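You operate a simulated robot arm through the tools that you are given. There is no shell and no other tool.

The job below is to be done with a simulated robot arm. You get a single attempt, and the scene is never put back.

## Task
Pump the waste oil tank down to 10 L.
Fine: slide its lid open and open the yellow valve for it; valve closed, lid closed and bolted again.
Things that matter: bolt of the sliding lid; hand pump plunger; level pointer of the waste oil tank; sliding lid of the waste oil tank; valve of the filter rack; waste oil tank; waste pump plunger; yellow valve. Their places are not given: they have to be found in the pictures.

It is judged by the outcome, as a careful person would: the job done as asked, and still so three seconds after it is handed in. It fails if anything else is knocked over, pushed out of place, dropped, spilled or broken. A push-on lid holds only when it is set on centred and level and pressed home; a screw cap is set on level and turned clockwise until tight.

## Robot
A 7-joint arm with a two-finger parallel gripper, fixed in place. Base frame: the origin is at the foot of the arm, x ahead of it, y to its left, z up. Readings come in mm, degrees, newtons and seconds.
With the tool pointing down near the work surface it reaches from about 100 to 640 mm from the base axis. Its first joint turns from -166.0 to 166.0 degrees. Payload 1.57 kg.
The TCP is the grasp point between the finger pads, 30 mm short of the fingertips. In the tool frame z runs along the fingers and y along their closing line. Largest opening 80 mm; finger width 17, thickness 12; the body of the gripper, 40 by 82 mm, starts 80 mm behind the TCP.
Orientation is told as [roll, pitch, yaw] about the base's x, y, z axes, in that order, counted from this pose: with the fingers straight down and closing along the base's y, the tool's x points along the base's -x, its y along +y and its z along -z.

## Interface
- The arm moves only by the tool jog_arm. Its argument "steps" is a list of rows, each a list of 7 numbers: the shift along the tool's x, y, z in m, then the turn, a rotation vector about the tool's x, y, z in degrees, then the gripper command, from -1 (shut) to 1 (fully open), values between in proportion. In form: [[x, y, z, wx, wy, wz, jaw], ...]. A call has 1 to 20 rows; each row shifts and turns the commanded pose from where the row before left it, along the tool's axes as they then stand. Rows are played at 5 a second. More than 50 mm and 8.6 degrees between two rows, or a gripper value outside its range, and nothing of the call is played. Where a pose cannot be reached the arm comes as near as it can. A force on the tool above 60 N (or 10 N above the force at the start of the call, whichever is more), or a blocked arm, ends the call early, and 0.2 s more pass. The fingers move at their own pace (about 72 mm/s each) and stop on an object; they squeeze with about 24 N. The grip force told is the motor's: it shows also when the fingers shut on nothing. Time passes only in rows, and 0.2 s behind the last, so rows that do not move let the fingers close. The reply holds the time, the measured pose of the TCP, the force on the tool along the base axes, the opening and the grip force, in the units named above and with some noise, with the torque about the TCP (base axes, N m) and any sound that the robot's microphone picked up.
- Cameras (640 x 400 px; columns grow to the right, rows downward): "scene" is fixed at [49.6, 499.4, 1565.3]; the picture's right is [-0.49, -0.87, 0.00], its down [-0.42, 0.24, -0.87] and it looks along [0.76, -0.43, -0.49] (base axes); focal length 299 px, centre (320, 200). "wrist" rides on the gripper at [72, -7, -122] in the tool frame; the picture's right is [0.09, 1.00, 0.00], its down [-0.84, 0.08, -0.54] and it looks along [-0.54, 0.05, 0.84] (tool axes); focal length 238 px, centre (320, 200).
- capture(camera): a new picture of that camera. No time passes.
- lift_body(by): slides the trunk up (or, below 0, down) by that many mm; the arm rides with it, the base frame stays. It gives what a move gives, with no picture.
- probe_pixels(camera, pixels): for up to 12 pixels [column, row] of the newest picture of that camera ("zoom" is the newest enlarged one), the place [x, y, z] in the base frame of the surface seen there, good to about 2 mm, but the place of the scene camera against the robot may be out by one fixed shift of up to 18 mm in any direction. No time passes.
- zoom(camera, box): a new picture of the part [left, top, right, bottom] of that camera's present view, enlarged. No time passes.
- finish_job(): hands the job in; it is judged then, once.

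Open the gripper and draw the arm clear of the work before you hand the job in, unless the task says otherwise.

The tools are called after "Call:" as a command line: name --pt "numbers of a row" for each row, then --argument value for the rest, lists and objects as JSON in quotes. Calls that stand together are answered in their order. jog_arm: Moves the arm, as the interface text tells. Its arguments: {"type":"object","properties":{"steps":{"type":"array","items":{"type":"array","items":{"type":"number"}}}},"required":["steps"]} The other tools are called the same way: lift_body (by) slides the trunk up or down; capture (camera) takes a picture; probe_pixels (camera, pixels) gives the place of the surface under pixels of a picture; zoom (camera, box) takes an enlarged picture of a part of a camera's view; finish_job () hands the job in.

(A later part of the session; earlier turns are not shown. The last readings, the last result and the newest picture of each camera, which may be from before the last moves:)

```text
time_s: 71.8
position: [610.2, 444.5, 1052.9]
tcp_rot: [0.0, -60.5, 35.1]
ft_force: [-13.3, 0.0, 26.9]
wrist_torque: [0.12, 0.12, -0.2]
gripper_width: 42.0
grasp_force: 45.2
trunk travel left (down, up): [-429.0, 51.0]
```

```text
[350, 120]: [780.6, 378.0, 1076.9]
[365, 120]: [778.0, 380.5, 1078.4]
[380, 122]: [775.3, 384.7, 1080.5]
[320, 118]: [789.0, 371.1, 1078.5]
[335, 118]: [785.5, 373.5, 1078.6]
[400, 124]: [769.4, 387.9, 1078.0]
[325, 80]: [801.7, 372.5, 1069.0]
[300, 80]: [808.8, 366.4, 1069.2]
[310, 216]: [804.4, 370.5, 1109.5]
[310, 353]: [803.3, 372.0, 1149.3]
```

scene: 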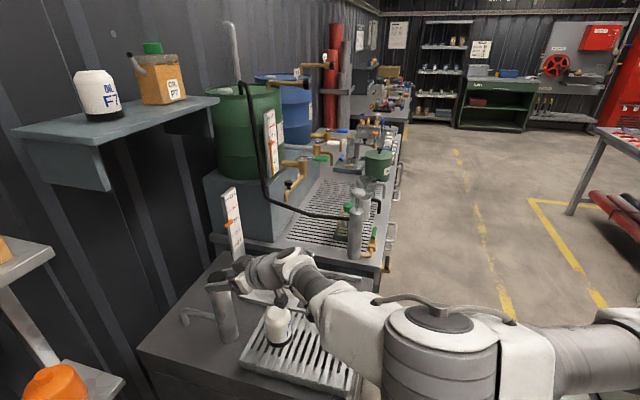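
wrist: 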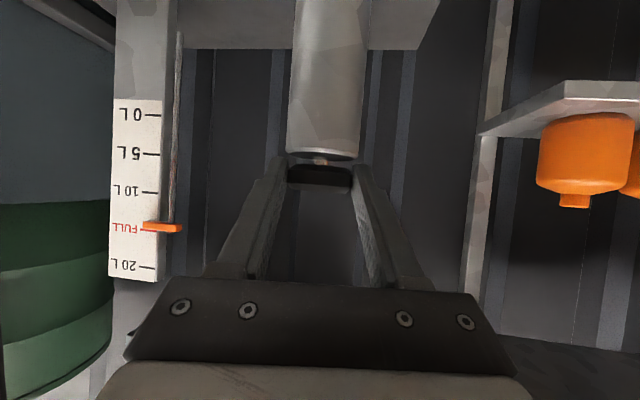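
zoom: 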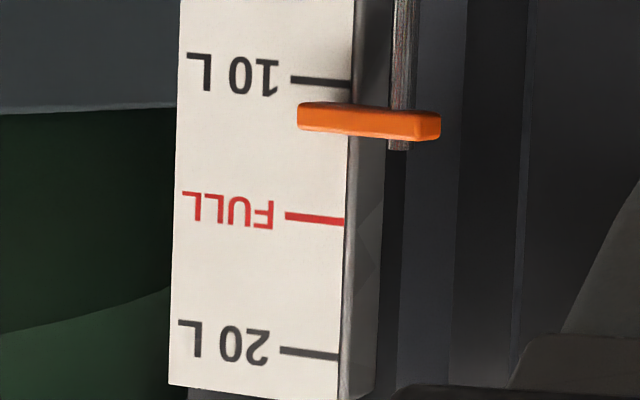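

The pointer is at about 11.1 L (z≈1078 against 1069 for 10 L). Fifth stroke, pulling slightly further to the top.

Call:
jog_arm --pt "-0.0043 0 -0.0025 0 0 0 -1" --pt "-0.0043 0 -0.0025 0 0 0 -1" --pt "-0.0043 0 -0.0025 0 0 0 -1" --pt "-0.0043 0 -0.0025 0 0 0 -1" --pt "-0.0043 0 -0.0025 0 0 0 -1" --pt "-0.0043 0 -0.0025 0 0 0 -1" --pt "-0.0043 0 -0.0025 0 0 0 -1" --pt "-0.0043 0 -0.0025 0 0 0 -1" --pt "-0.0043 0 -0.0025 0 0 0 -1" --pt "-0.0043 0 -0.0025 0 0 0 -1" --pt "-0.0043 0 -0.0025 0 0 0 -1" --pt "-0.0013 0 -0.00075 0 0 0 -1" --pt "0 0 0 0 0 0 -1"

Call:
zoom --camera "wrist" --box '[110, 100, 210, 240]'

Call:
zoom --camera "scene" --box '[200, 180, 260, 260]'

```text
time_s: 74.5
position: [610.1, 444.8, 1100.4]
tcp_rot: [0.0, -59.7, 35.1]
ft_force: [4.8, 5.1, -5.5]
wrist_torque: [0.16, 0.16, -0.37]
gripper_width: 42.2
grasp_force: 45.0
trunk travel left (down, up): [-429.0, 51.0]
```

```text
2.86 times, centred on (160, 170) of wrist
```

zoom: 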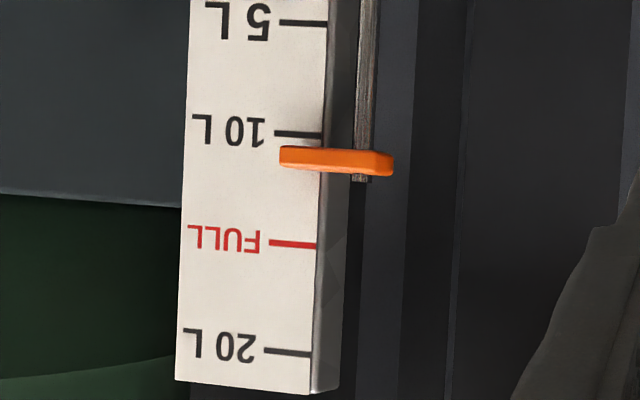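

```text
5.00 times, centred on (230, 220) of scene
```

zoom: 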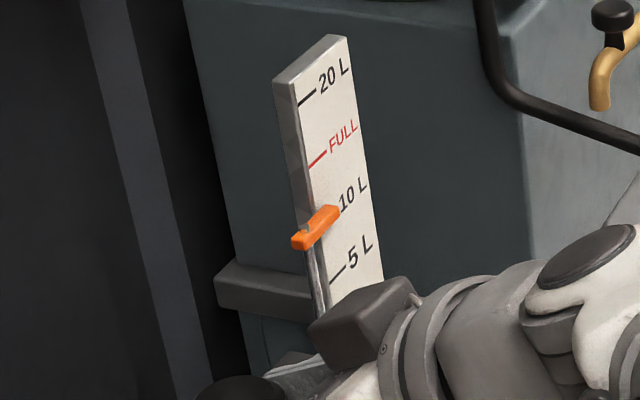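

At the top stop. Fifth downstroke now.

Call:
jog_arm --pt "0.0043 0 0.0025 0 0 0 -1" --pt "0.0043 0 0.0025 0 0 0 -1" --pt "0.0043 0 0.0025 0 0 0 -1" --pt "0.0043 0 0.0025 0 0 0 -1" --pt "0.0043 0 0.0025 0 0 0 -1" --pt "0.0043 0 0.0025 0 0 0 -1" --pt "0.0043 0 0.0025 0 0 0 -1" --pt "0.0043 0 0.0025 0 0 0 -1" --pt "0.0043 0 0.0025 0 0 0 -1" --pt "0.0043 0 0.0025 0 0 0 -1" --pt "0.0043 0 0.0025 0 0 0 -1" --pt "0.0013 0 0.00075 0 0 0 -1" --pt "0 0 0 0 0 0 -1"

Call:
zoom --camera "wrist" --box '[110, 170, 190, 280]'

Call:
probe_pixels --camera "zoom" --pixels '[[350, 92], [365, 93], [380, 94], [320, 90], [335, 91], [400, 96], [280, 83], [310, 216], [310, 353], [350, 88], [365, 98], [390, 94]]'

Call:
zoom --camera "scene" --box '[200, 180, 260, 260]'

```text
time_s: 77.3
position: [611.0, 446.1, 1052.3]
tcp_rot: [-0.1, -60.5, 35.1]
ft_force: [5.4, 8.0, 27.4]
wrist_torque: [0.35, -0.45, -0.31]
gripper_width: 41.9
grasp_force: 45.2
trunk travel left (down, up): [-429.0, 51.0]
```

```text
3.64 times, centred on (150, 225) of wrist
```

zoom: 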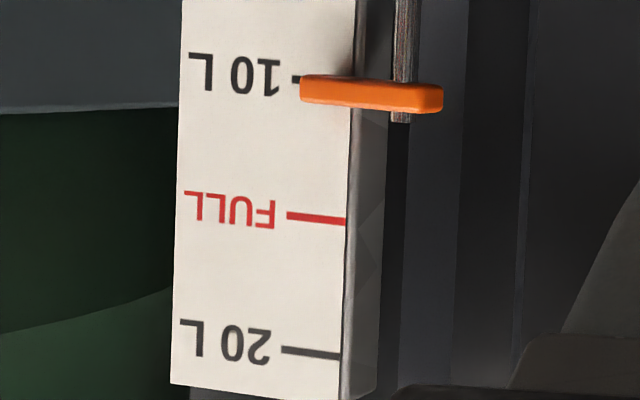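

```text
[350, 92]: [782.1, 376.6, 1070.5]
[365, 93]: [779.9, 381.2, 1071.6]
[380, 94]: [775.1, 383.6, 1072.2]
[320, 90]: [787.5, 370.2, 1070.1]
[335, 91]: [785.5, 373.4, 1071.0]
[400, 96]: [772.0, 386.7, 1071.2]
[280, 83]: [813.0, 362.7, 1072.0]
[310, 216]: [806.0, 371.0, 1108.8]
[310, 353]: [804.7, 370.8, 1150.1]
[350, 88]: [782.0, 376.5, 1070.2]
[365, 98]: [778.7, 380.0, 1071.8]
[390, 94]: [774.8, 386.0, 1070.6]
```

```text
5.00 times, centred on (230, 220) of scene
```

zoom: 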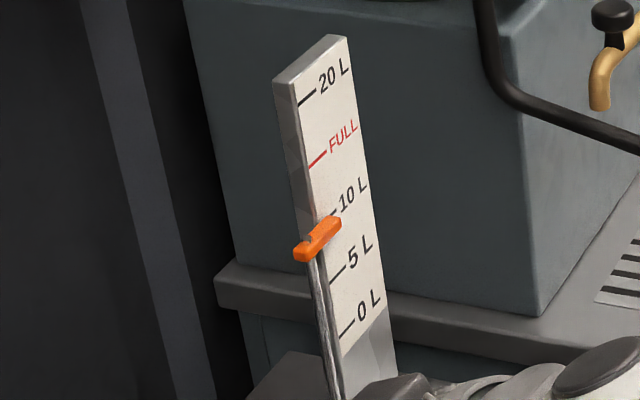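

The pointer is at about 10.1 L. I measure more finely, probing across the pointer thickness and the tick marks.

Call:
zoom --camera "wrist" --box '[130, 175, 180, 215]'

Call:
probe_pixels --camera "zoom" --pixels '[[300, 120], [300, 130], [300, 140], [300, 150], [300, 160], [300, 170], [300, 180], [300, 190], [300, 200], [300, 210], [300, 110], [300, 220]]'

Call:
probe_pixels --camera "zoom" --pixels '[[200, 110], [200, 120], [200, 130], [200, 140], [200, 150], [200, 160], [200, 170], [200, 180], [200, 190], [140, 125], [130, 125], [120, 125]]'

```text
10.00 times, centred on (155, 195) of wrist
```

zoom: 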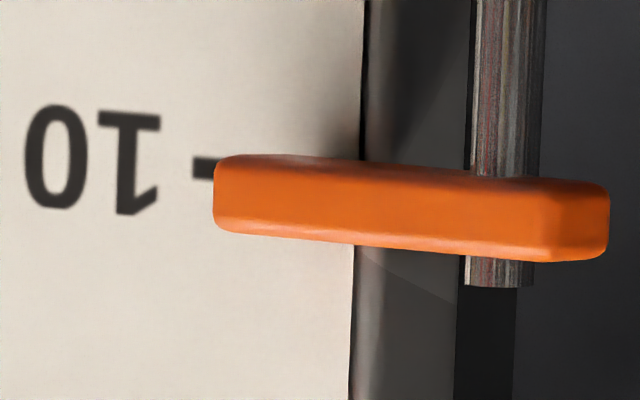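

```text
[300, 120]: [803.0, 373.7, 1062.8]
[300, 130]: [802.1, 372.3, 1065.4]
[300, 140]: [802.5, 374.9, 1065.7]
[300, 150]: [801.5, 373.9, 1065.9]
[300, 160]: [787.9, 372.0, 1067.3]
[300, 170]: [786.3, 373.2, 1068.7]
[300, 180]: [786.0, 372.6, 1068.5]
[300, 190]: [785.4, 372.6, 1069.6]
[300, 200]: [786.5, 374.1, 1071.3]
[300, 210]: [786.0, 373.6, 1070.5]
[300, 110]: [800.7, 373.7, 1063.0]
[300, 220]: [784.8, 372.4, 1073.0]
```

```text
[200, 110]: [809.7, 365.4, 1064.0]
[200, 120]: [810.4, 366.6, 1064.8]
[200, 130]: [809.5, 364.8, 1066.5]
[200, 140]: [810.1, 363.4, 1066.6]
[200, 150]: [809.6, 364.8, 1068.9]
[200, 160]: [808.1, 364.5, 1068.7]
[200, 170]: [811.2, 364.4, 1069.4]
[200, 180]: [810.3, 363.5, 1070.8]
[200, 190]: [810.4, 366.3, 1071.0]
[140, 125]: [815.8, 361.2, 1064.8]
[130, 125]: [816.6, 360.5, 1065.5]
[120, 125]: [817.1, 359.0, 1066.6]
```

The pointer reads 10.05±0.1 L after parallax correction, so the level is at the 10 L mark. I relieve the pressing force, open the fingers and back out along the finger axis.

Call:
jog_arm --pt "-0.0035 0 -0.002 0 0 0 -1" --pt "0 0 0 0 0 0 -0.3" --pt "0 0 0 0 0 0 0.4" --pt "0 0 0 0 0 0 0.9" --pt "0 0 0 0 0 0 0.9" --pt "0 0 -0.03 0 0 0 0.9" --pt "0 0 -0.04 0 0 0 0.9" --pt "0 0 -0.04 0 0 0 0.9" --pt "0 0 -0.04 0 0 0 0.9" --pt "0 0 0 0 0 0 0.9"

Call:
capture --camera "wrist"

Call:
capture --camera "scene"

```text
time_s: 79.5
position: [503.2, 372.7, 1123.3]
tcp_rot: [-0.1, -60.1, 35.0]
ft_force: [-0.1, -0.9, 0.1]
wrist_torque: [-0.01, 0.02, 0.01]
gripper_width: 75.9
grasp_force: 0.0
trunk travel left (down, up): [-429.0, 51.0]
```

```text
taken
```

wrist: 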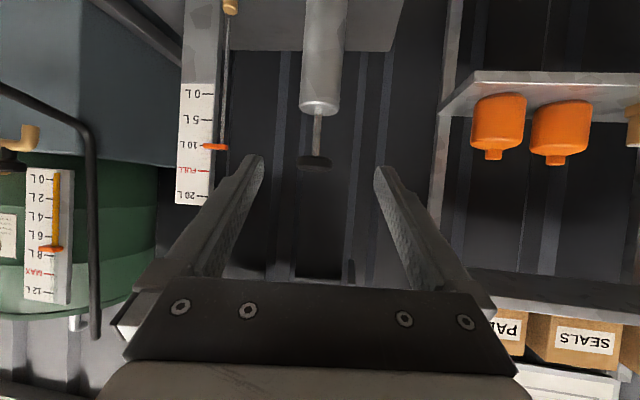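

```text
taken
```

scene: 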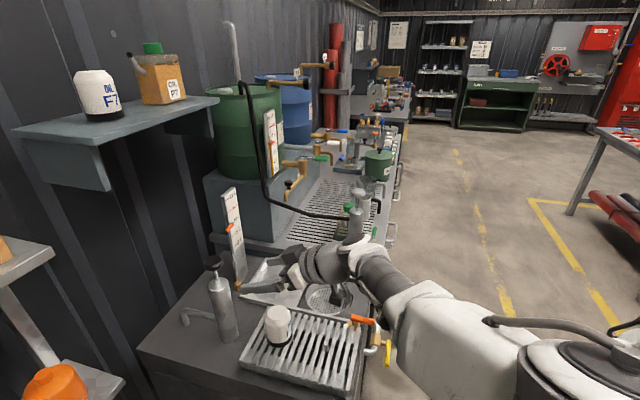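

The plunger sprang back to the top by itself. I zoom in on the scale to confirm the level.

Call:
zoom --camera "wrist" --box '[160, 70, 260, 220]'

Call:
zoom --camera "scene" --box '[200, 180, 260, 260]'

```text
2.67 times, centred on (210, 145) of wrist
```

zoom: 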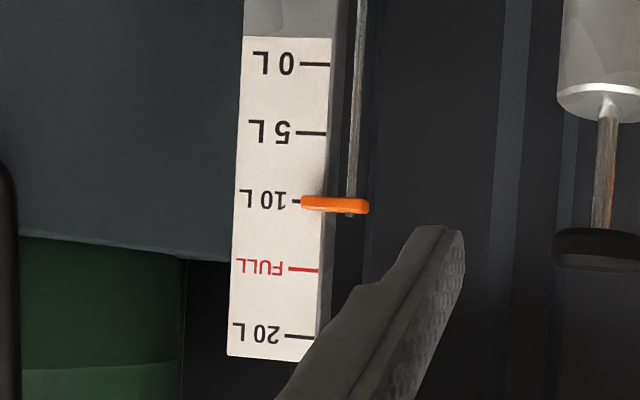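

```text
5.00 times, centred on (230, 220) of scene
```

zoom: 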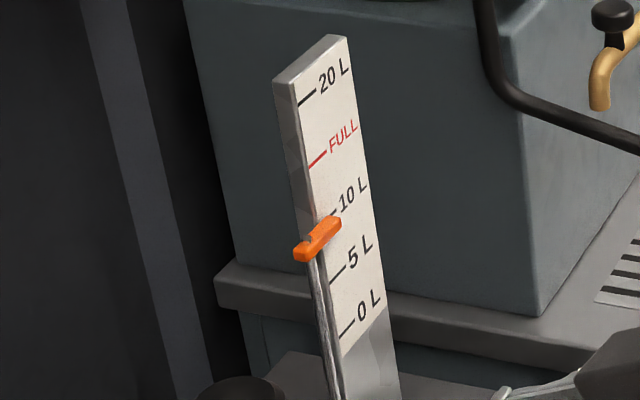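

I look closer at this view to cross-check the level.

Call:
zoom --camera "wrist" --box '[185, 130, 235, 165]'

Call:
probe_pixels --camera "zoom" --pixels '[[200, 160], [200, 170], [200, 180], [200, 190], [200, 200], [200, 210], [300, 160], [300, 170], [300, 180], [300, 190], [300, 200], [130, 176]]'

```text
11.43 times, centred on (210, 148) of wrist
```

zoom: 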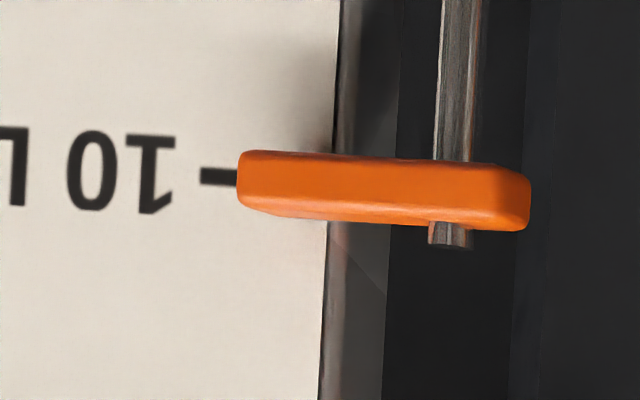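

```text
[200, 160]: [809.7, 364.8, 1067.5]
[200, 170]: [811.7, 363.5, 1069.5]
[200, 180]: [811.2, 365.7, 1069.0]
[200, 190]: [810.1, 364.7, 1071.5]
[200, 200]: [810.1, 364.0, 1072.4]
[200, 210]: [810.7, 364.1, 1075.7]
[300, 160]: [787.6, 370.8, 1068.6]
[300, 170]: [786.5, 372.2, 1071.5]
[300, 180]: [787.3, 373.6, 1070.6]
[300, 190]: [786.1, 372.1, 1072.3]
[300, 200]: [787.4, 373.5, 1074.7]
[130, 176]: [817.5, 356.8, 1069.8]
```

Combining the views and the slightly short strokes (~243 mm total for 50 mm per L), the level is about 10.15 L. I go back for one small partial press of about 7 mm to land on 10 L.

Call:
jog_arm --pt "-0.003 -0.0006 0.0272 0 0 0 0.9" --pt "-0.003 -0.0006 0.0272 0 0 0 0.9" --pt "-0.0133 0 0.023 0 0 0 0.9" --pt "-0.0133 0 0.023 0 0 0 0.9" --pt "-0.0133 0 0.023 0 0 0 0.9" --pt "0 0 0 0 0 0 0.9"

Call:
capture --camera "wrist"

```text
time_s: 81.0
position: [613.2, 445.9, 1105.8]
tcp_rot: [0.1, -60.0, 35.1]
ft_force: [1.1, -0.5, -1.1]
wrist_torque: [0.0, 0.02, 0.01]
gripper_width: 75.9
grasp_force: 0.1
trunk travel left (down, up): [-429.0, 51.0]
```

```text
taken
```

wrist: 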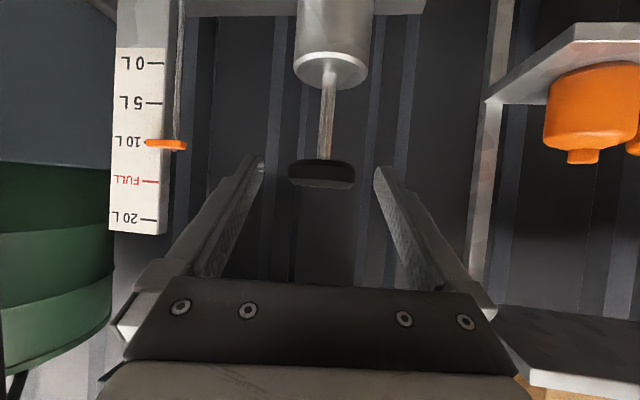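

The fingers are around the disk but 4 mm high. I lower that amount and close.

Call:
jog_arm --pt "0.0035 0 0.002 0 0 0 0.9" --pt "0 0 0 0 0 0 0.3" --pt "0 0 0 0 0 0 -0.4" --pt "0 0 0 0 0 0 -1" --pt "0 0 0 0 0 0 -1"

Call:
zoom --camera "wrist" --box '[110, 110, 210, 180]'

```text
time_s: 82.2
position: [611.1, 445.6, 1101.4]
tcp_rot: [0.1, -60.1, 35.1]
ft_force: [-2.7, 3.1, 0.4]
wrist_torque: [-0.04, 0.0, -0.25]
gripper_width: 42.1
grasp_force: 45.3
trunk travel left (down, up): [-429.0, 51.0]
```

```text
5.71 times, centred on (160, 145) of wrist
```

zoom: 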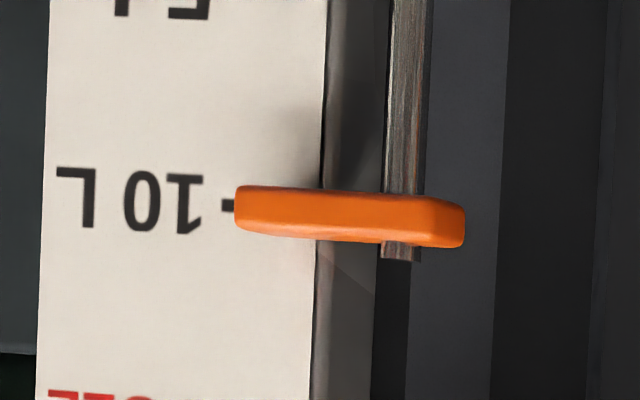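

Gripped at the top of the stroke. I press 7 mm down and compare the pointer.

Call:
jog_arm --pt "0.003 0 0.00175 0 0 0 -1" --pt "0.003 0 0.00175 0 0 0 -1" --pt "0 0 0 0 0 0 -1" --pt "0 0 0 0 0 0 -1"

Call:
capture --camera "wrist"

Call:
zoom --camera "wrist" --box '[125, 130, 205, 180]'

Call:
probe_pixels --camera "zoom" --pixels '[[200, 170], [250, 150], [250, 160], [250, 170], [250, 180], [250, 190], [250, 200], [250, 210], [250, 220], [250, 140], [150, 170], [160, 175]]'

```text
time_s: 83.2
position: [611.2, 446.2, 1094.4]
tcp_rot: [0.0, -60.1, 35.0]
ft_force: [-7.7, 4.5, 3.5]
wrist_torque: [0.09, -0.08, -0.17]
gripper_width: 42.1
grasp_force: 44.9
trunk travel left (down, up): [-429.0, 51.0]
```

```text
taken
```

wrist: 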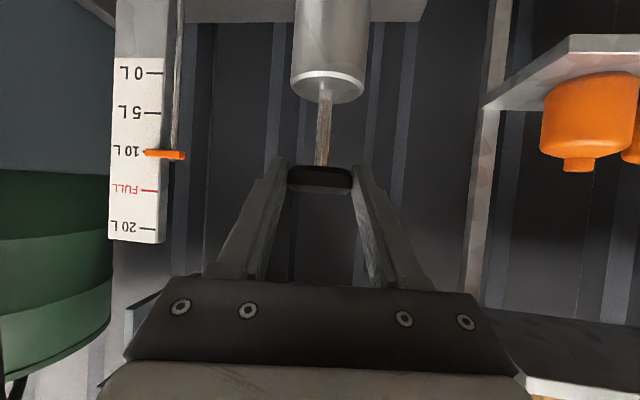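

```text
8.00 times, centred on (165, 155) of wrist
```

zoom: 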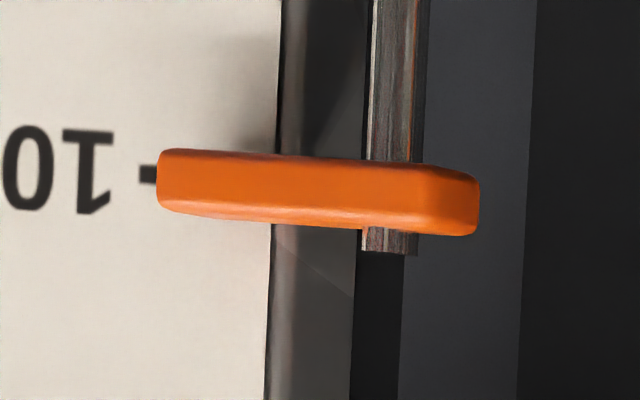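

```text
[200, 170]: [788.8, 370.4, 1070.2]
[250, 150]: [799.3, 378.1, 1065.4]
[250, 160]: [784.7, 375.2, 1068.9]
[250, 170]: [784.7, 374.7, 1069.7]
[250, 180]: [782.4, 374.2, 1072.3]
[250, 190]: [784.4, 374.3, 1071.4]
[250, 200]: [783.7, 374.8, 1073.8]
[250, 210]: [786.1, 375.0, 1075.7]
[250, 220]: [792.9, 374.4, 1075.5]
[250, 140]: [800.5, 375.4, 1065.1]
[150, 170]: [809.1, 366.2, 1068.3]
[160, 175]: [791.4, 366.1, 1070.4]
```

The partial press lowered the pointer by about 0.1 L; it now sits at the 10 L tick within about 0.1 L. I add 3 mm more, then release and back out.

Call:
jog_arm --pt "0.0026 0 0.0015 0 0 0 -1" --pt "0 0 0 0 0 0 -1" --pt "0 0 0 0 0 0 -0.3" --pt "0 0 0 0 0 0 0.4" --pt "0 0 0 0 0 0 0.9" --pt "0 0 0 0 0 0 0.9" --pt "0 0 -0.03 0 0 0 0.9" --pt "0 0 -0.04 0 0 0 0.9" --pt "0 0 -0.04 0 0 0 0.9" --pt "0 0 -0.04 0 0 0 0.9" --pt "0 0 0 0 0 0 0.9"

Call:
capture --camera "wrist"

Call:
zoom --camera "wrist" --box '[150, 60, 250, 210]'

Call:
zoom --camera "scene" --box '[200, 180, 260, 260]'

```text
time_s: 85.5
position: [503.2, 368.1, 1164.8]
tcp_rot: [0.0, -60.1, 35.0]
ft_force: [-0.5, -0.5, 0.5]
wrist_torque: [-0.04, -0.01, -0.01]
gripper_width: 76.1
grasp_force: 0.1
trunk travel left (down, up): [-429.0, 51.0]
```

```text
taken
```

wrist: 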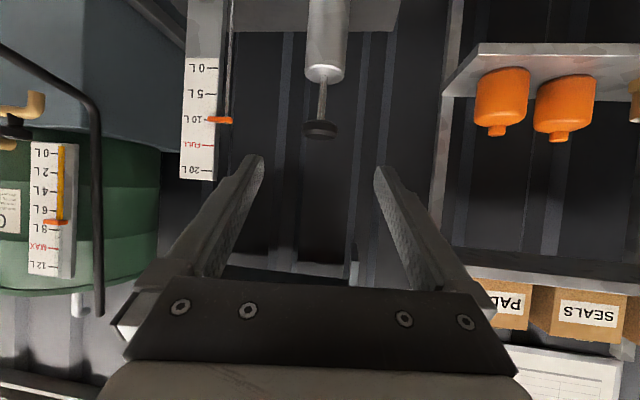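

```text
2.67 times, centred on (200, 135) of wrist
```

zoom: 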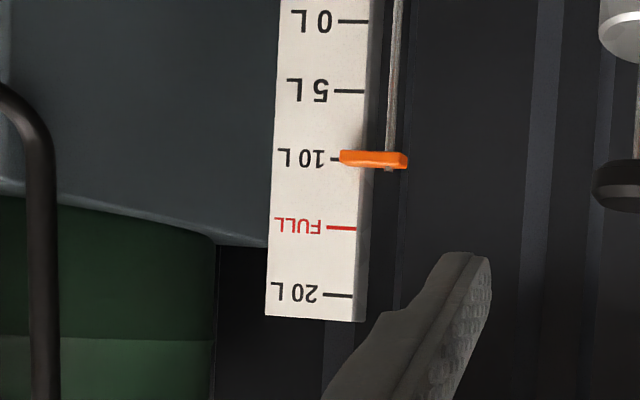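

```text
5.00 times, centred on (230, 220) of scene
```

zoom: 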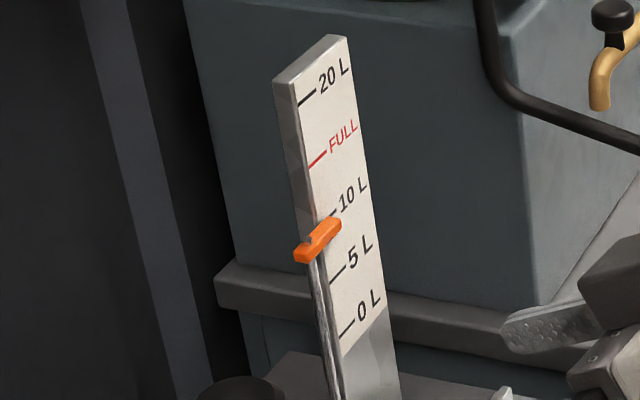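

The level is at the 10 L tick. Now I go back to the front to close the yellow valve: yaw 45°, tilt 45°, fingers closed, moving out over the tank.

Call:
jog_arm --pt "0 0 0 -4.33 0 -2.5 0.5" --pt "0 0 0 -4.33 0 -2.5 0" --pt "0 0 0 0 7.5 0 -0.5" --pt "0 0 0 0 7.5 0 -1" --pt "0.0247 -0.0226 -0.026 0 0 0 -1" --pt "0.0247 -0.0226 -0.026 0 0 0 -1" --pt "0.0247 -0.0226 -0.026 0 0 0 -1" --pt "0.0247 -0.0226 -0.026 0 0 0 -1" --pt "0.0247 -0.0226 -0.026 0 0 0 -1" --pt "0.0247 -0.0226 -0.026 0 0 0 -1" --pt "0.0247 -0.0226 -0.026 0 0 0 -1" --pt "0.0247 -0.0226 -0.026 0 0 0 -1" --pt "0.0247 -0.0226 -0.026 0 0 0 -1" --pt "0.0247 -0.0226 -0.026 0 0 0 -1" --pt "0.0247 -0.0226 -0.026 0 0 0 -1" --pt "0 0 0 0 0 0 -1"

Call:
capture --camera "scene"

```text
time_s: 89.0
position: [401.2, -87.6, 1178.2]
tcp_rot: [0.0, -45.0, 45.0]
ft_force: [0.4, 0.4, 0.1]
wrist_torque: [-0.02, 0.03, 0.0]
gripper_width: 0.0
grasp_force: 21.0
trunk travel left (down, up): [-429.0, 51.0]
```

```text
taken
```

scene: 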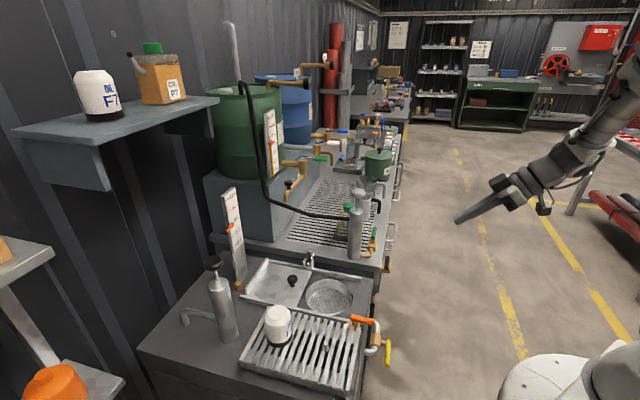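

The scene is intact. I descend with the arm, then with the trunk, to valve height in front of the tank.

Call:
jog_arm --pt "0.0304 0 0.0304 0 0 0 -1" --pt "0.0304 0 0.0304 0 0 0 -1" --pt "0.0304 0 0.0304 0 0 0 -1" --pt "0.0304 0 0.0304 0 0 0 -1" --pt "0.0304 0 0.0304 0 0 0 -1"

Call:
lift_body --by -300

Call:
capture --camera "wrist"

Call:
probe_pixels --camera "wrist" --pixels '[[250, 160], [270, 160], [290, 160], [310, 160], [250, 170], [270, 170], [300, 165], [280, 155]]'

```text
time_s: 90.2
position: [402.5, -87.5, 962.3]
tcp_rot: [-0.1, -45.0, 45.2]
ft_force: [-0.3, 0.0, -0.5]
wrist_torque: [-0.01, 0.02, 0.02]
gripper_width: 0.0
grasp_force: 21.1
trunk travel left (down, up): [-429.0, 51.0]
```

```text
time_s: 93.2
position: [402.8, -86.0, 661.6]
tcp_rot: [0.0, -45.0, 45.1]
ft_force: [-0.3, 0.1, 0.0]
wrist_torque: [-0.01, 0.01, 0.02]
gripper_width: 0.0
grasp_force: 21.1
trunk travel left (down, up): [-129.0, 351.0]
```

```text
taken
```

wrist: 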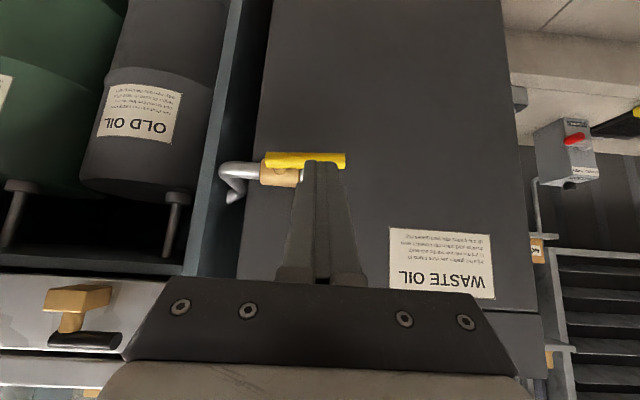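

```text
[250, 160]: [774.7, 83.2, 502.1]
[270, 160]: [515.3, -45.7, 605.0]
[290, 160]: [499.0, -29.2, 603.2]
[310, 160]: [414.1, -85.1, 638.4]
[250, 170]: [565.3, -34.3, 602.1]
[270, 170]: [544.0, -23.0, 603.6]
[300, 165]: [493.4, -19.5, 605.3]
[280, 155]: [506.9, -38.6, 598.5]
```

The handle lies horizontal at z≈603. I move the closed fingers in above it.

Call:
jog_arm --pt "-0.0251 0.0025 0.0251 0 0 0 -1" --pt "-0.0251 0.0025 0.0251 0 0 0 -1" --pt "-0.0251 0.0025 0.0251 0 0 0 -1" --pt "0 0 0 0 0 0 -1"

Call:
capture --camera "wrist"

Call:
zoom --camera "scene" --box '[320, 280, 480, 390]'

```text
time_s: 94.2
position: [473.1, -4.7, 660.6]
tcp_rot: [0.0, -45.1, 45.0]
ft_force: [0.5, -0.2, 0.0]
wrist_torque: [0.01, -0.02, -0.02]
gripper_width: 0.1
grasp_force: 20.7
trunk travel left (down, up): [-129.0, 351.0]
```

```text
taken
```

wrist: 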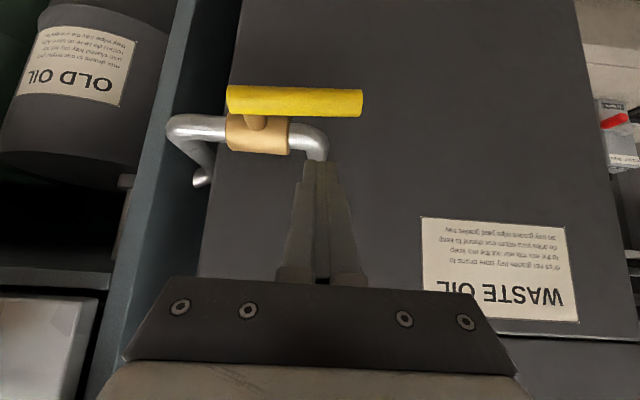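

```text
3.64 times, centred on (400, 335) of scene
```

zoom: 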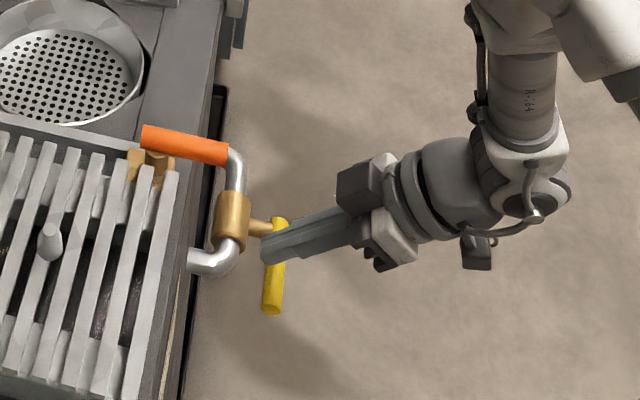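

The fingertips are above the handle, which spans columns 228–362 with its pivot near 255. I press it down along the arc, first to about 50°.

Call:
jog_arm --pt "0.0096 0 0.0096 0 0 0 -1" --pt "0.0096 0 0.0096 0 0 0 -1" --pt "0.0065 0.0019 0.0065 0 0 0 -1" --pt "0.0065 0.0019 0.0065 0 0 0 -1" --pt "0.0065 -0.0013 0.0065 0 0 0 -1" --pt "0.0065 -0.0013 0.0065 0 0 0 -1" --pt "0 0 0 0 0 0 -1"

Call:
capture --camera "wrist"

```text
time_s: 95.8
position: [471.9, -4.6, 598.5]
tcp_rot: [0.0, -45.0, 45.1]
ft_force: [0.1, 0.2, 0.9]
wrist_torque: [-0.01, 0.01, 0.01]
gripper_width: 0.0
grasp_force: 21.9
trunk travel left (down, up): [-129.0, 351.0]
```

```text
taken
```

wrist: 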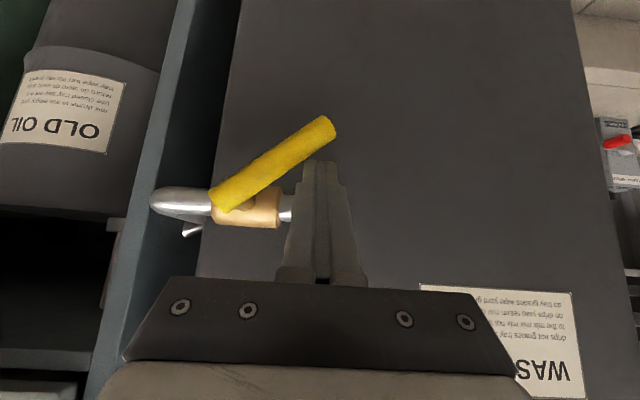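

The handle follows. I continue down and toward -c to vertical.

Call:
jog_arm --pt "0.0058 -0.0045 0.0058 0 0 0 -1" --pt "0.0058 -0.0045 0.0058 0 0 0 -1" --pt "0.0044 -0.007 0.0044 0 0 0 -1" --pt "0.0044 -0.007 0.0044 0 0 0 -1" --pt "0.0015 -0.0042 0.0015 0 0 0 -1" --pt "0.0015 -0.0042 0.0015 0 0 0 -1" --pt "0 0 0 0 0 0 -1"

Call:
capture --camera "wrist"

```text
time_s: 97.3
position: [493.9, -27.8, 564.0]
tcp_rot: [-0.1, -45.0, 45.1]
ft_force: [0.1, 0.6, 0.3]
wrist_torque: [0.0, 0.0, 0.02]
gripper_width: 0.2
grasp_force: 21.3
trunk travel left (down, up): [-129.0, 351.0]
```

```text
taken
```

wrist: 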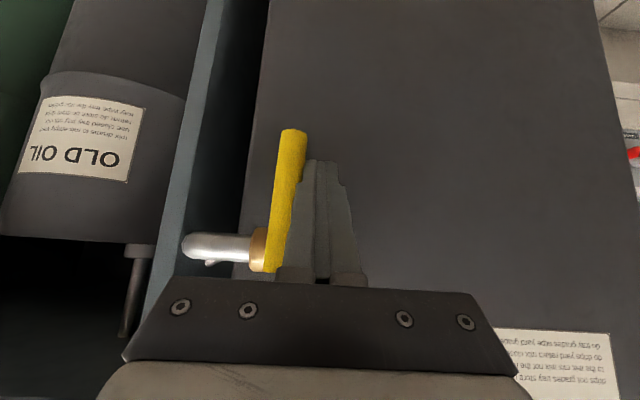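

The handle is nearly vertical again. I push a few more mm toward -c until the stop is felt.

Call:
jog_arm --pt "0 -0.003 0 0 0 0 -1" --pt "0 -0.003 0 0 0 0 -1" --pt "0 -0.002 0 0 0 0 -1" --pt "0 0 0 0 0 0 -1"

Call:
capture --camera "wrist"

```text
time_s: 98.3
position: [496.4, -28.9, 563.1]
tcp_rot: [0.5, -44.8, 45.1]
ft_force: [-33.1, 20.6, 9.2]
wrist_torque: [0.01, -0.2, 0.21]
gripper_width: 0.0
grasp_force: 21.3
trunk travel left (down, up): [-129.0, 351.0]
```

```text
taken
```

wrist: 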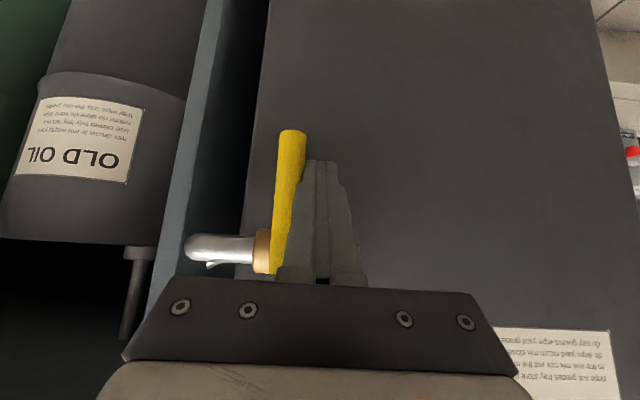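

The closed stop is felt at the same place as before (x 496), so the valve is closed. I back off sideways, retreat, and rise above the tank height.

Call:
jog_arm --pt "0 0.008 0 0 0 0 -1" --pt "0 0.012 0 0 0 0 -1" --pt "0.025 0 -0.025 0 0 0 -1" --pt "0.03 0 -0.03 0 0 0 -1" --pt "-0.0309 0 -0.0309 0 0 0 -1" --pt "-0.0309 0 -0.0309 0 0 0 -1" --pt "-0.0309 0 -0.0309 0 0 0 -1" --pt "-0.0309 0 -0.0309 0 0 0 -1" --pt "-0.0309 0 -0.0309 0 0 0 -1" --pt "-0.0309 0 -0.0309 0 0 0 -1" --pt "-0.0309 0 -0.0309 0 0 0 -1" --pt "-0.0309 0 -0.0309 0 0 0 -1" --pt "-0.0309 0 -0.0309 0 0 0 -1" --pt "-0.0309 0 -0.0309 0 0 0 -1" --pt "0 0 0 0 0 0 -1"

Call:
zoom --camera "scene" --box '[200, 200, 420, 380]'

```text
time_s: 101.5
position: [431.2, -75.3, 1000.0]
tcp_rot: [0.0, -45.0, 45.0]
ft_force: [0.2, -0.3, -0.3]
wrist_torque: [-0.02, -0.01, 0.0]
gripper_width: 0.2
grasp_force: 21.3
trunk travel left (down, up): [-129.0, 351.0]
```

```text
2.22 times, centred on (310, 290) of scene
```

zoom: 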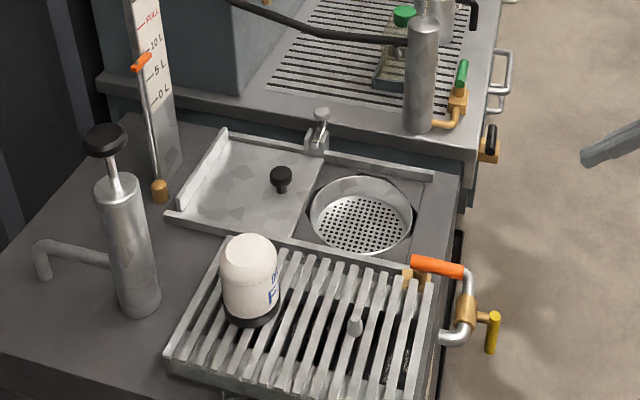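

The valve is closed and the handle is vertical. I reset the orientation to yaw 0°, tilt 30° and move above the open lid's knob.

Call:
jog_arm --pt "0 0 0 0 7.5 0 -1" --pt "0 0 0 0 7.5 0 -0.5" --pt "0 0 0 3.75 0 6.495 0" --pt "0 0 0 3.75 0 6.495 0.3" --pt "0 0 0 3.75 0 6.495 0.3" --pt "0 0 0 3.75 0 6.495 0.3" --pt "0 0 0 3.75 0 6.495 0.3" --pt "0 0 0 3.75 0 6.495 0.3" --pt "-0.022 0.0322 0.0127 0 0 0 0.3" --pt "-0.022 0.0322 0.0127 0 0 0 0.3" --pt "-0.022 0.0322 0.0127 0 0 0 0.3" --pt "-0.022 0.0322 0.0127 0 0 0 0.3" --pt "-0.022 0.0322 0.0127 0 0 0 0.3" --pt "-0.022 0.0322 0.0127 0 0 0 0.3" --pt "-0.022 0.0322 0.0127 0 0 0 0.3" --pt "-0.022 0.0322 0.0127 0 0 0 0.3" --pt "-0.022 0.0322 0.0127 0 0 0 0.3" --pt "0 0 0 0 0 0 0.3"

Call:
capture --camera "wrist"

```text
time_s: 105.3
position: [662.9, 220.7, 1000.3]
tcp_rot: [-0.1, -30.1, 0.0]
ft_force: [-0.3, -0.1, 0.7]
wrist_torque: [-0.01, 0.03, -0.04]
gripper_width: 52.2
grasp_force: 0.0
trunk travel left (down, up): [-129.0, 351.0]
```

```text
taken
```

wrist: 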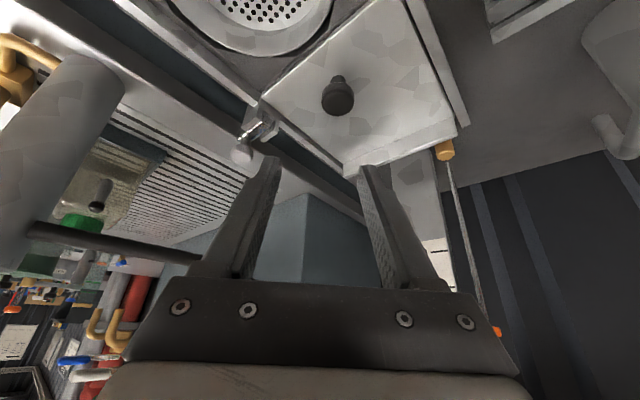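

The knob is at (338,97). I probe it for the grasp.

Call:
probe_pixels --camera "wrist" --pixels '[[338, 97], [326, 97], [350, 97], [338, 107], [338, 88]]'

```text
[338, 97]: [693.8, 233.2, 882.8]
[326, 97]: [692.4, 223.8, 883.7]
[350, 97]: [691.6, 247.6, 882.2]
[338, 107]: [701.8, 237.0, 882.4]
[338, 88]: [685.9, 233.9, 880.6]
```

Knob centre is (693.5,235). I descend over it and close the fingers.

Call:
jog_arm --pt "0.0072 0.00715 0.0225 0 0 0 0.3" --pt "0.0072 0.00715 0.0225 0 0 0 0.3" --pt "0.0072 0 0.0225 0 0 0 0.3" --pt "0.0072 0 0.0225 0 0 0 0.3" --pt "0.0072 0 0.0222 0 0 0 0.3" --pt "0 0 0 0 0 0 0.3"

Call:
capture --camera "wrist"

```text
time_s: 106.8
position: [682.9, 229.5, 885.8]
tcp_rot: [0.0, -30.0, 0.0]
ft_force: [-0.7, 0.2, 0.0]
wrist_torque: [-0.01, -0.02, 0.0]
gripper_width: 51.9
grasp_force: 0.1
trunk travel left (down, up): [-129.0, 351.0]
```

```text
taken
```

wrist: 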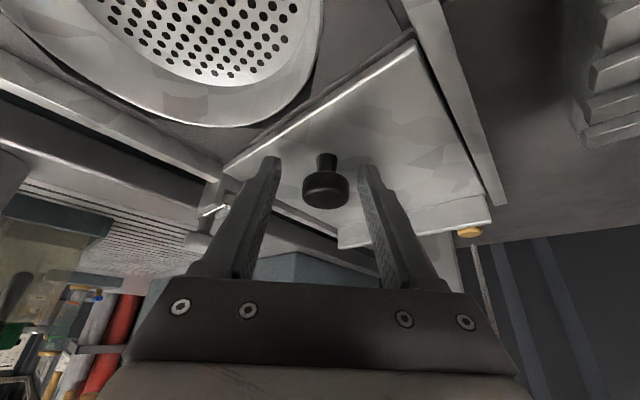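

The pose is short by about 5 mm in x and y. I correct slightly and close.

Call:
jog_arm --pt "-0.0035 0.003 0.002 0 0 0 0.3" --pt "0 0 0 0 0 0 -0.2" --pt "0 0 0 0 0 0 -0.6" --pt "0 0 0 0 0 0 -1" --pt "0 0 0 0 0 0 -1"

```text
time_s: 108.0
position: [687.1, 233.8, 886.1]
tcp_rot: [0.0, -30.0, -0.1]
ft_force: [-1.8, 2.3, 0.9]
wrist_torque: [0.1, 0.19, 0.04]
gripper_width: 31.1
grasp_force: 40.1
trunk travel left (down, up): [-129.0, 351.0]
```

Gripped at 31 mm. I pull the lid back along -s by 140 mm.

Call:
jog_arm --pt "0.0061 -0.00707 -0.0035 0 0 0 -1" --pt "0.0061 -0.00707 -0.0035 0 0 0 -1" --pt "0.0061 -0.00707 -0.0035 0 0 0 -1" --pt "0.0061 -0.00707 -0.0035 0 0 0 -1" --pt "0.0061 -0.00707 -0.0035 0 0 0 -1" --pt "0.0061 -0.00707 -0.0035 0 0 0 -1" --pt "0.0061 -0.00707 -0.0035 0 0 0 -1" --pt "0.0061 -0.00707 -0.0035 0 0 0 -1" --pt "0.0061 -0.00707 -0.0035 0 0 0 -1" --pt "0.0061 -0.00707 -0.0035 0 0 0 -1" --pt "0.0061 -0.00707 -0.0035 0 0 0 -1" --pt "0.0061 -0.00707 -0.0035 0 0 0 -1" --pt "0.0061 -0.00707 -0.0035 0 0 0 -1" --pt "0.0061 -0.00707 -0.0035 0 0 0 -1" --pt "0 0 0 0 0 0 -1"

Call:
zoom --camera "scene" --box '[200, 200, 400, 360]'

```text
time_s: 111.2
position: [588.9, 135.8, 885.3]
tcp_rot: [0.0, -30.0, 0.3]
ft_force: [-17.9, 17.4, 7.1]
wrist_torque: [0.29, 0.34, 0.29]
gripper_width: 30.8
grasp_force: 39.7
trunk travel left (down, up): [-129.0, 351.0]
```

```text
2.50 times, centred on (300, 280) of scene
```

zoom: 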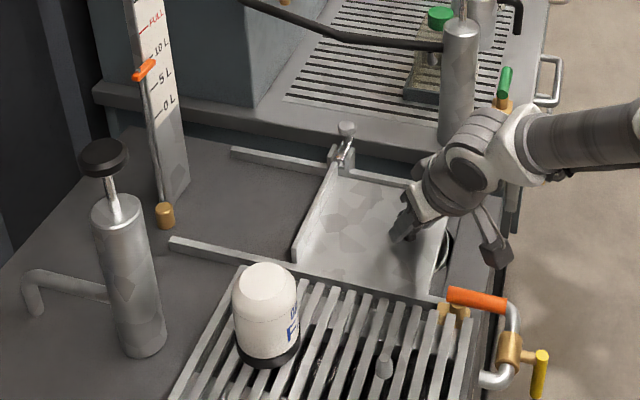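

About 20 mm remain. I relieve the side load and continue to the closed stop.

Call:
jog_arm --pt "0.0012 0.0014 -0.0007 0 0 0 -1" --pt "0.0043 -0.005 -0.0025 0 0 0 -1" --pt "0.0043 -0.005 -0.0025 0 0 0 -1" --pt "0.0031 -0.0035 -0.0018 0 0 0 -1" --pt "0 0 0 0 0 0 -1"

Call:
zoom --camera "scene" --box '[260, 230, 400, 350]'

```text
time_s: 112.3
position: [575.1, 121.1, 886.3]
tcp_rot: [0.0, -30.1, 0.1]
ft_force: [-7.6, 8.9, -1.0]
wrist_torque: [0.18, -1.04, 0.09]
gripper_width: 31.2
grasp_force: 40.4
trunk travel left (down, up): [-129.0, 351.0]
```

```text
3.33 times, centred on (330, 290) of scene
```

zoom: 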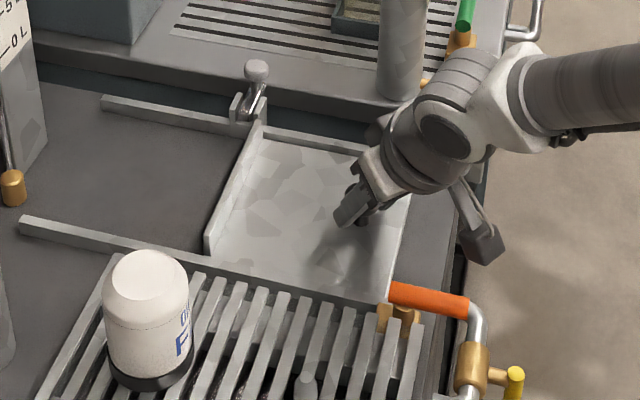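

The lid is back at its original position. I push 3 mm further to check for the stop.

Call:
jog_arm --pt "0.0009 -0.0011 -0.0005 0 0 0 -1" --pt "0.0009 -0.0011 -0.0005 0 0 0 -1" --pt "0 0 0 0 0 0 -1"

Call:
capture --camera "wrist"

```text
time_s: 113.2
position: [574.3, 120.4, 884.7]
tcp_rot: [0.0, -30.1, 0.1]
ft_force: [2.5, 10.1, 0.1]
wrist_torque: [0.17, 0.9, 0.08]
gripper_width: 31.0
grasp_force: 40.2
trunk travel left (down, up): [-129.0, 351.0]
```

```text
taken
```

wrist: 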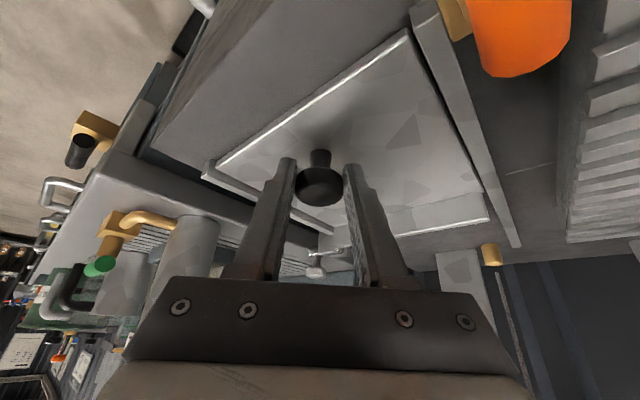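

A resistance along +s is appearing. I press 3 mm more to make sure it is home, then release and lift.

Call:
jog_arm --pt "0.0009 -0.0011 -0.0005 0 0 0 -1" --pt "0.0009 -0.0011 -0.0005 0 0 0 -1" --pt "0 0 0 0 0 0 -1"

```text
time_s: 114.0
position: [573.9, 121.6, 885.6]
tcp_rot: [0.1, -30.1, 0.1]
ft_force: [16.1, 15.9, -0.3]
wrist_torque: [0.27, -0.18, 0.24]
gripper_width: 31.0
grasp_force: 40.0
trunk travel left (down, up): [-129.0, 351.0]
```

The stop is firm at 22 N with no motion, so the lid is closed. I release, lift, turn to yaw 20° and go above the retracted bolt knob.

Call:
jog_arm --pt "0 0 0 0 0 0 -0.4" --pt "0 0 0 0 0 0 0.1" --pt "0 0 0 0 0 0 0.3" --pt "-0.012 0 -0.0208 0 0 0 0.3" --pt "-0.02 0 -0.0346 0 0 0 0.3" --pt "-0.02 0 -0.0346 0 0 0 0.3" --pt "0 0 0 -3.33 0 -5.77 0.1" --pt "0 0 0 -3.33 0 -5.77 0.1" --pt "0 0 0 -3.33 0 -5.77 0.1" --pt "-0.0304 -0.0117 0.0176 0 0 0 0.1" --pt "-0.0304 -0.0117 0.0176 0 0 0 0.1" --pt "-0.0304 -0.0117 0.0176 0 0 0 0.1" --pt "-0.0304 -0.0117 0.0176 0 0 0 0.1" --pt "-0.0304 -0.0117 0.0176 0 0 0 0.1" --pt "0 0 0 0 0 0 0.1"

Call:
capture --camera "wrist"

Call:
zoom --camera "scene" --box '[260, 230, 400, 350]'

```text
time_s: 117.2
position: [758.4, 124.1, 988.5]
tcp_rot: [0.0, -29.9, 19.9]
ft_force: [-0.3, 0.2, -0.5]
wrist_torque: [0.01, 0.0, -0.03]
gripper_width: 44.0
grasp_force: 0.1
trunk travel left (down, up): [-129.0, 351.0]
```

```text
taken
```

wrist: 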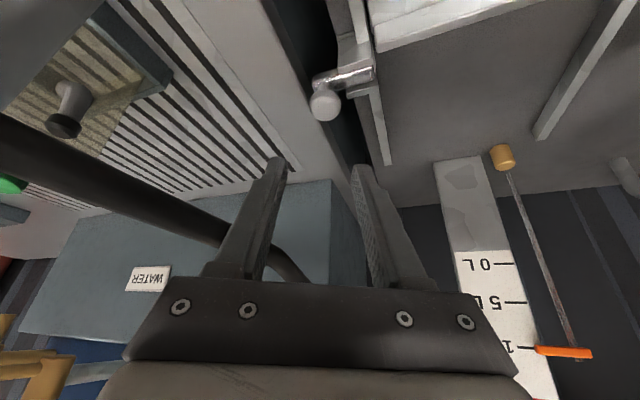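

```text
3.33 times, centred on (330, 290) of scene
```

zoom: 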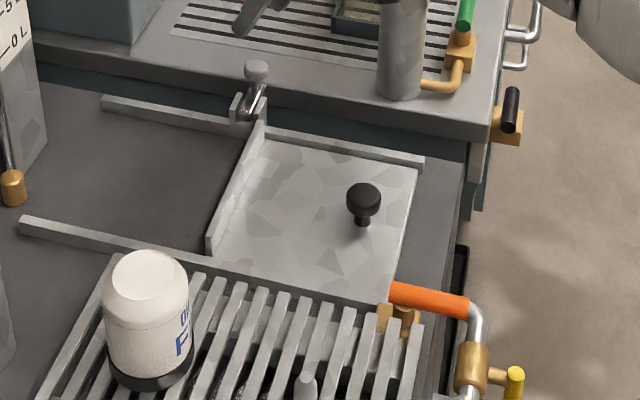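

The lid is closed and the bolt knob shows at (325,104). I probe it.

Call:
probe_pixels --camera "wrist" --pixels '[[325, 104], [316, 104], [334, 104], [325, 113], [325, 96], [360, 74], [385, 40], [375, 78]]'

Call:
zoom --camera "wrist" --box '[280, 0, 440, 140]'

```text
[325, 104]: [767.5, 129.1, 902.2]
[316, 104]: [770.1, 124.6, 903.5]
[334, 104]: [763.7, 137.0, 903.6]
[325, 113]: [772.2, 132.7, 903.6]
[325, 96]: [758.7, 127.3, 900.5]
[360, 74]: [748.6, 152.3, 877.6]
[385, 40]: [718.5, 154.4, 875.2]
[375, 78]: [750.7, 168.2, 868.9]
```

```text
2.86 times, centred on (360, 70) of wrist
```

zoom: 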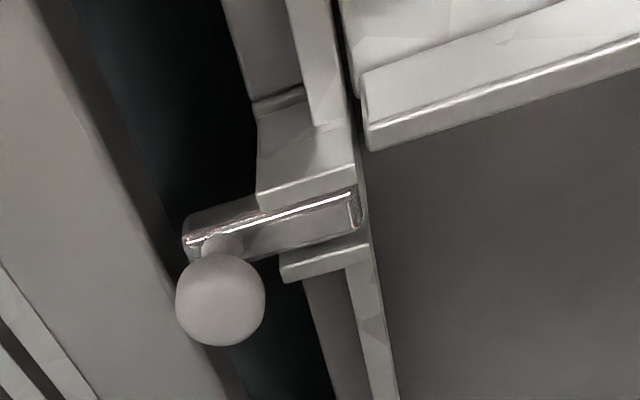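

Knob centre is (767.3,130). I descend to straddle it and close.

Call:
jog_arm --pt "0.0091 0.0004 0.0168 0 0 0 0.1" --pt "0.0091 0.0004 0.0168 0 0 0 0.1" --pt "0.0091 0.0004 0.0168 0 0 0 0.1" --pt "0.0091 0.0002 0.0168 0 0 0 0.1" --pt "0 0 0 0 0 0 0.1"

Call:
capture --camera "wrist"

```text
time_s: 118.3
position: [757.6, 125.2, 912.5]
tcp_rot: [0.0, -30.0, 20.0]
ft_force: [-0.2, 0.1, -0.1]
wrist_torque: [-0.03, -0.01, 0.0]
gripper_width: 44.0
grasp_force: 0.2
trunk travel left (down, up): [-129.0, 351.0]
```

```text
taken
```

wrist: 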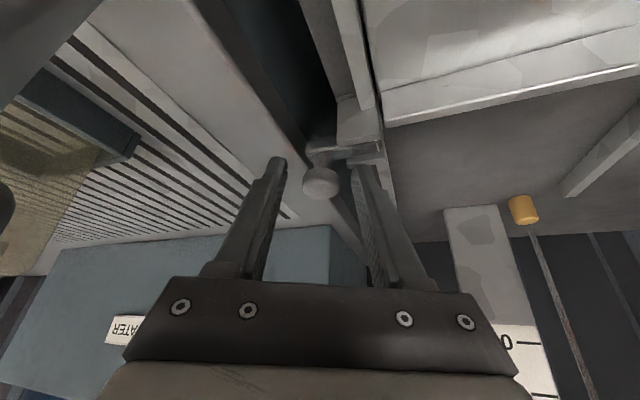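

The knob is between the fingertips at (321,182). I close on it and drag it back along +c by 40 mm.

Call:
jog_arm --pt "0 0 0 0 0 0 -0.3" --pt "0 0 0 0 0 0 -0.6" --pt "0 0 0 0 0 0 -1" --pt "0 0 0 0 0 0 -1"

Call:
jog_arm --pt "0.0018 0.00453 -0.001 0 0 0 -1" --pt "0.0018 0.00453 -0.001 0 0 0 -1" --pt "0.0018 0.00453 -0.001 0 0 0 -1" --pt "0.0018 0.00453 -0.001 0 0 0 -1" --pt "0.0018 0.00453 -0.001 0 0 0 -1" --pt "0.0018 0.00453 -0.001 0 0 0 -1" --pt "0.0018 0.00453 -0.001 0 0 0 -1" --pt "0.0018 0.00453 -0.001 0 0 0 -1" --pt "0 0 0 0 0 0 -1"

Call:
zoom --camera "wrist" --box '[240, 60, 440, 220]'

```text
time_s: 119.3
position: [759.5, 126.3, 911.8]
tcp_rot: [0.1, -30.1, 20.0]
ft_force: [-2.9, 6.6, -1.3]
wrist_torque: [0.14, 0.09, 0.13]
gripper_width: 25.1
grasp_force: 36.8
trunk travel left (down, up): [-129.0, 351.0]
```

```text
time_s: 121.3
position: [730.8, 153.6, 912.2]
tcp_rot: [0.1, -30.0, 20.2]
ft_force: [13.2, 13.1, 4.9]
wrist_torque: [-0.03, 0.41, 0.12]
gripper_width: 25.3
grasp_force: 36.2
trunk travel left (down, up): [-129.0, 351.0]
```

```text
2.50 times, centred on (340, 140) of wrist
```

zoom: 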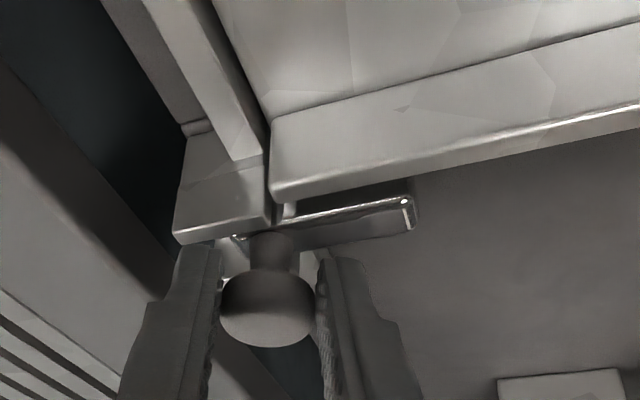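

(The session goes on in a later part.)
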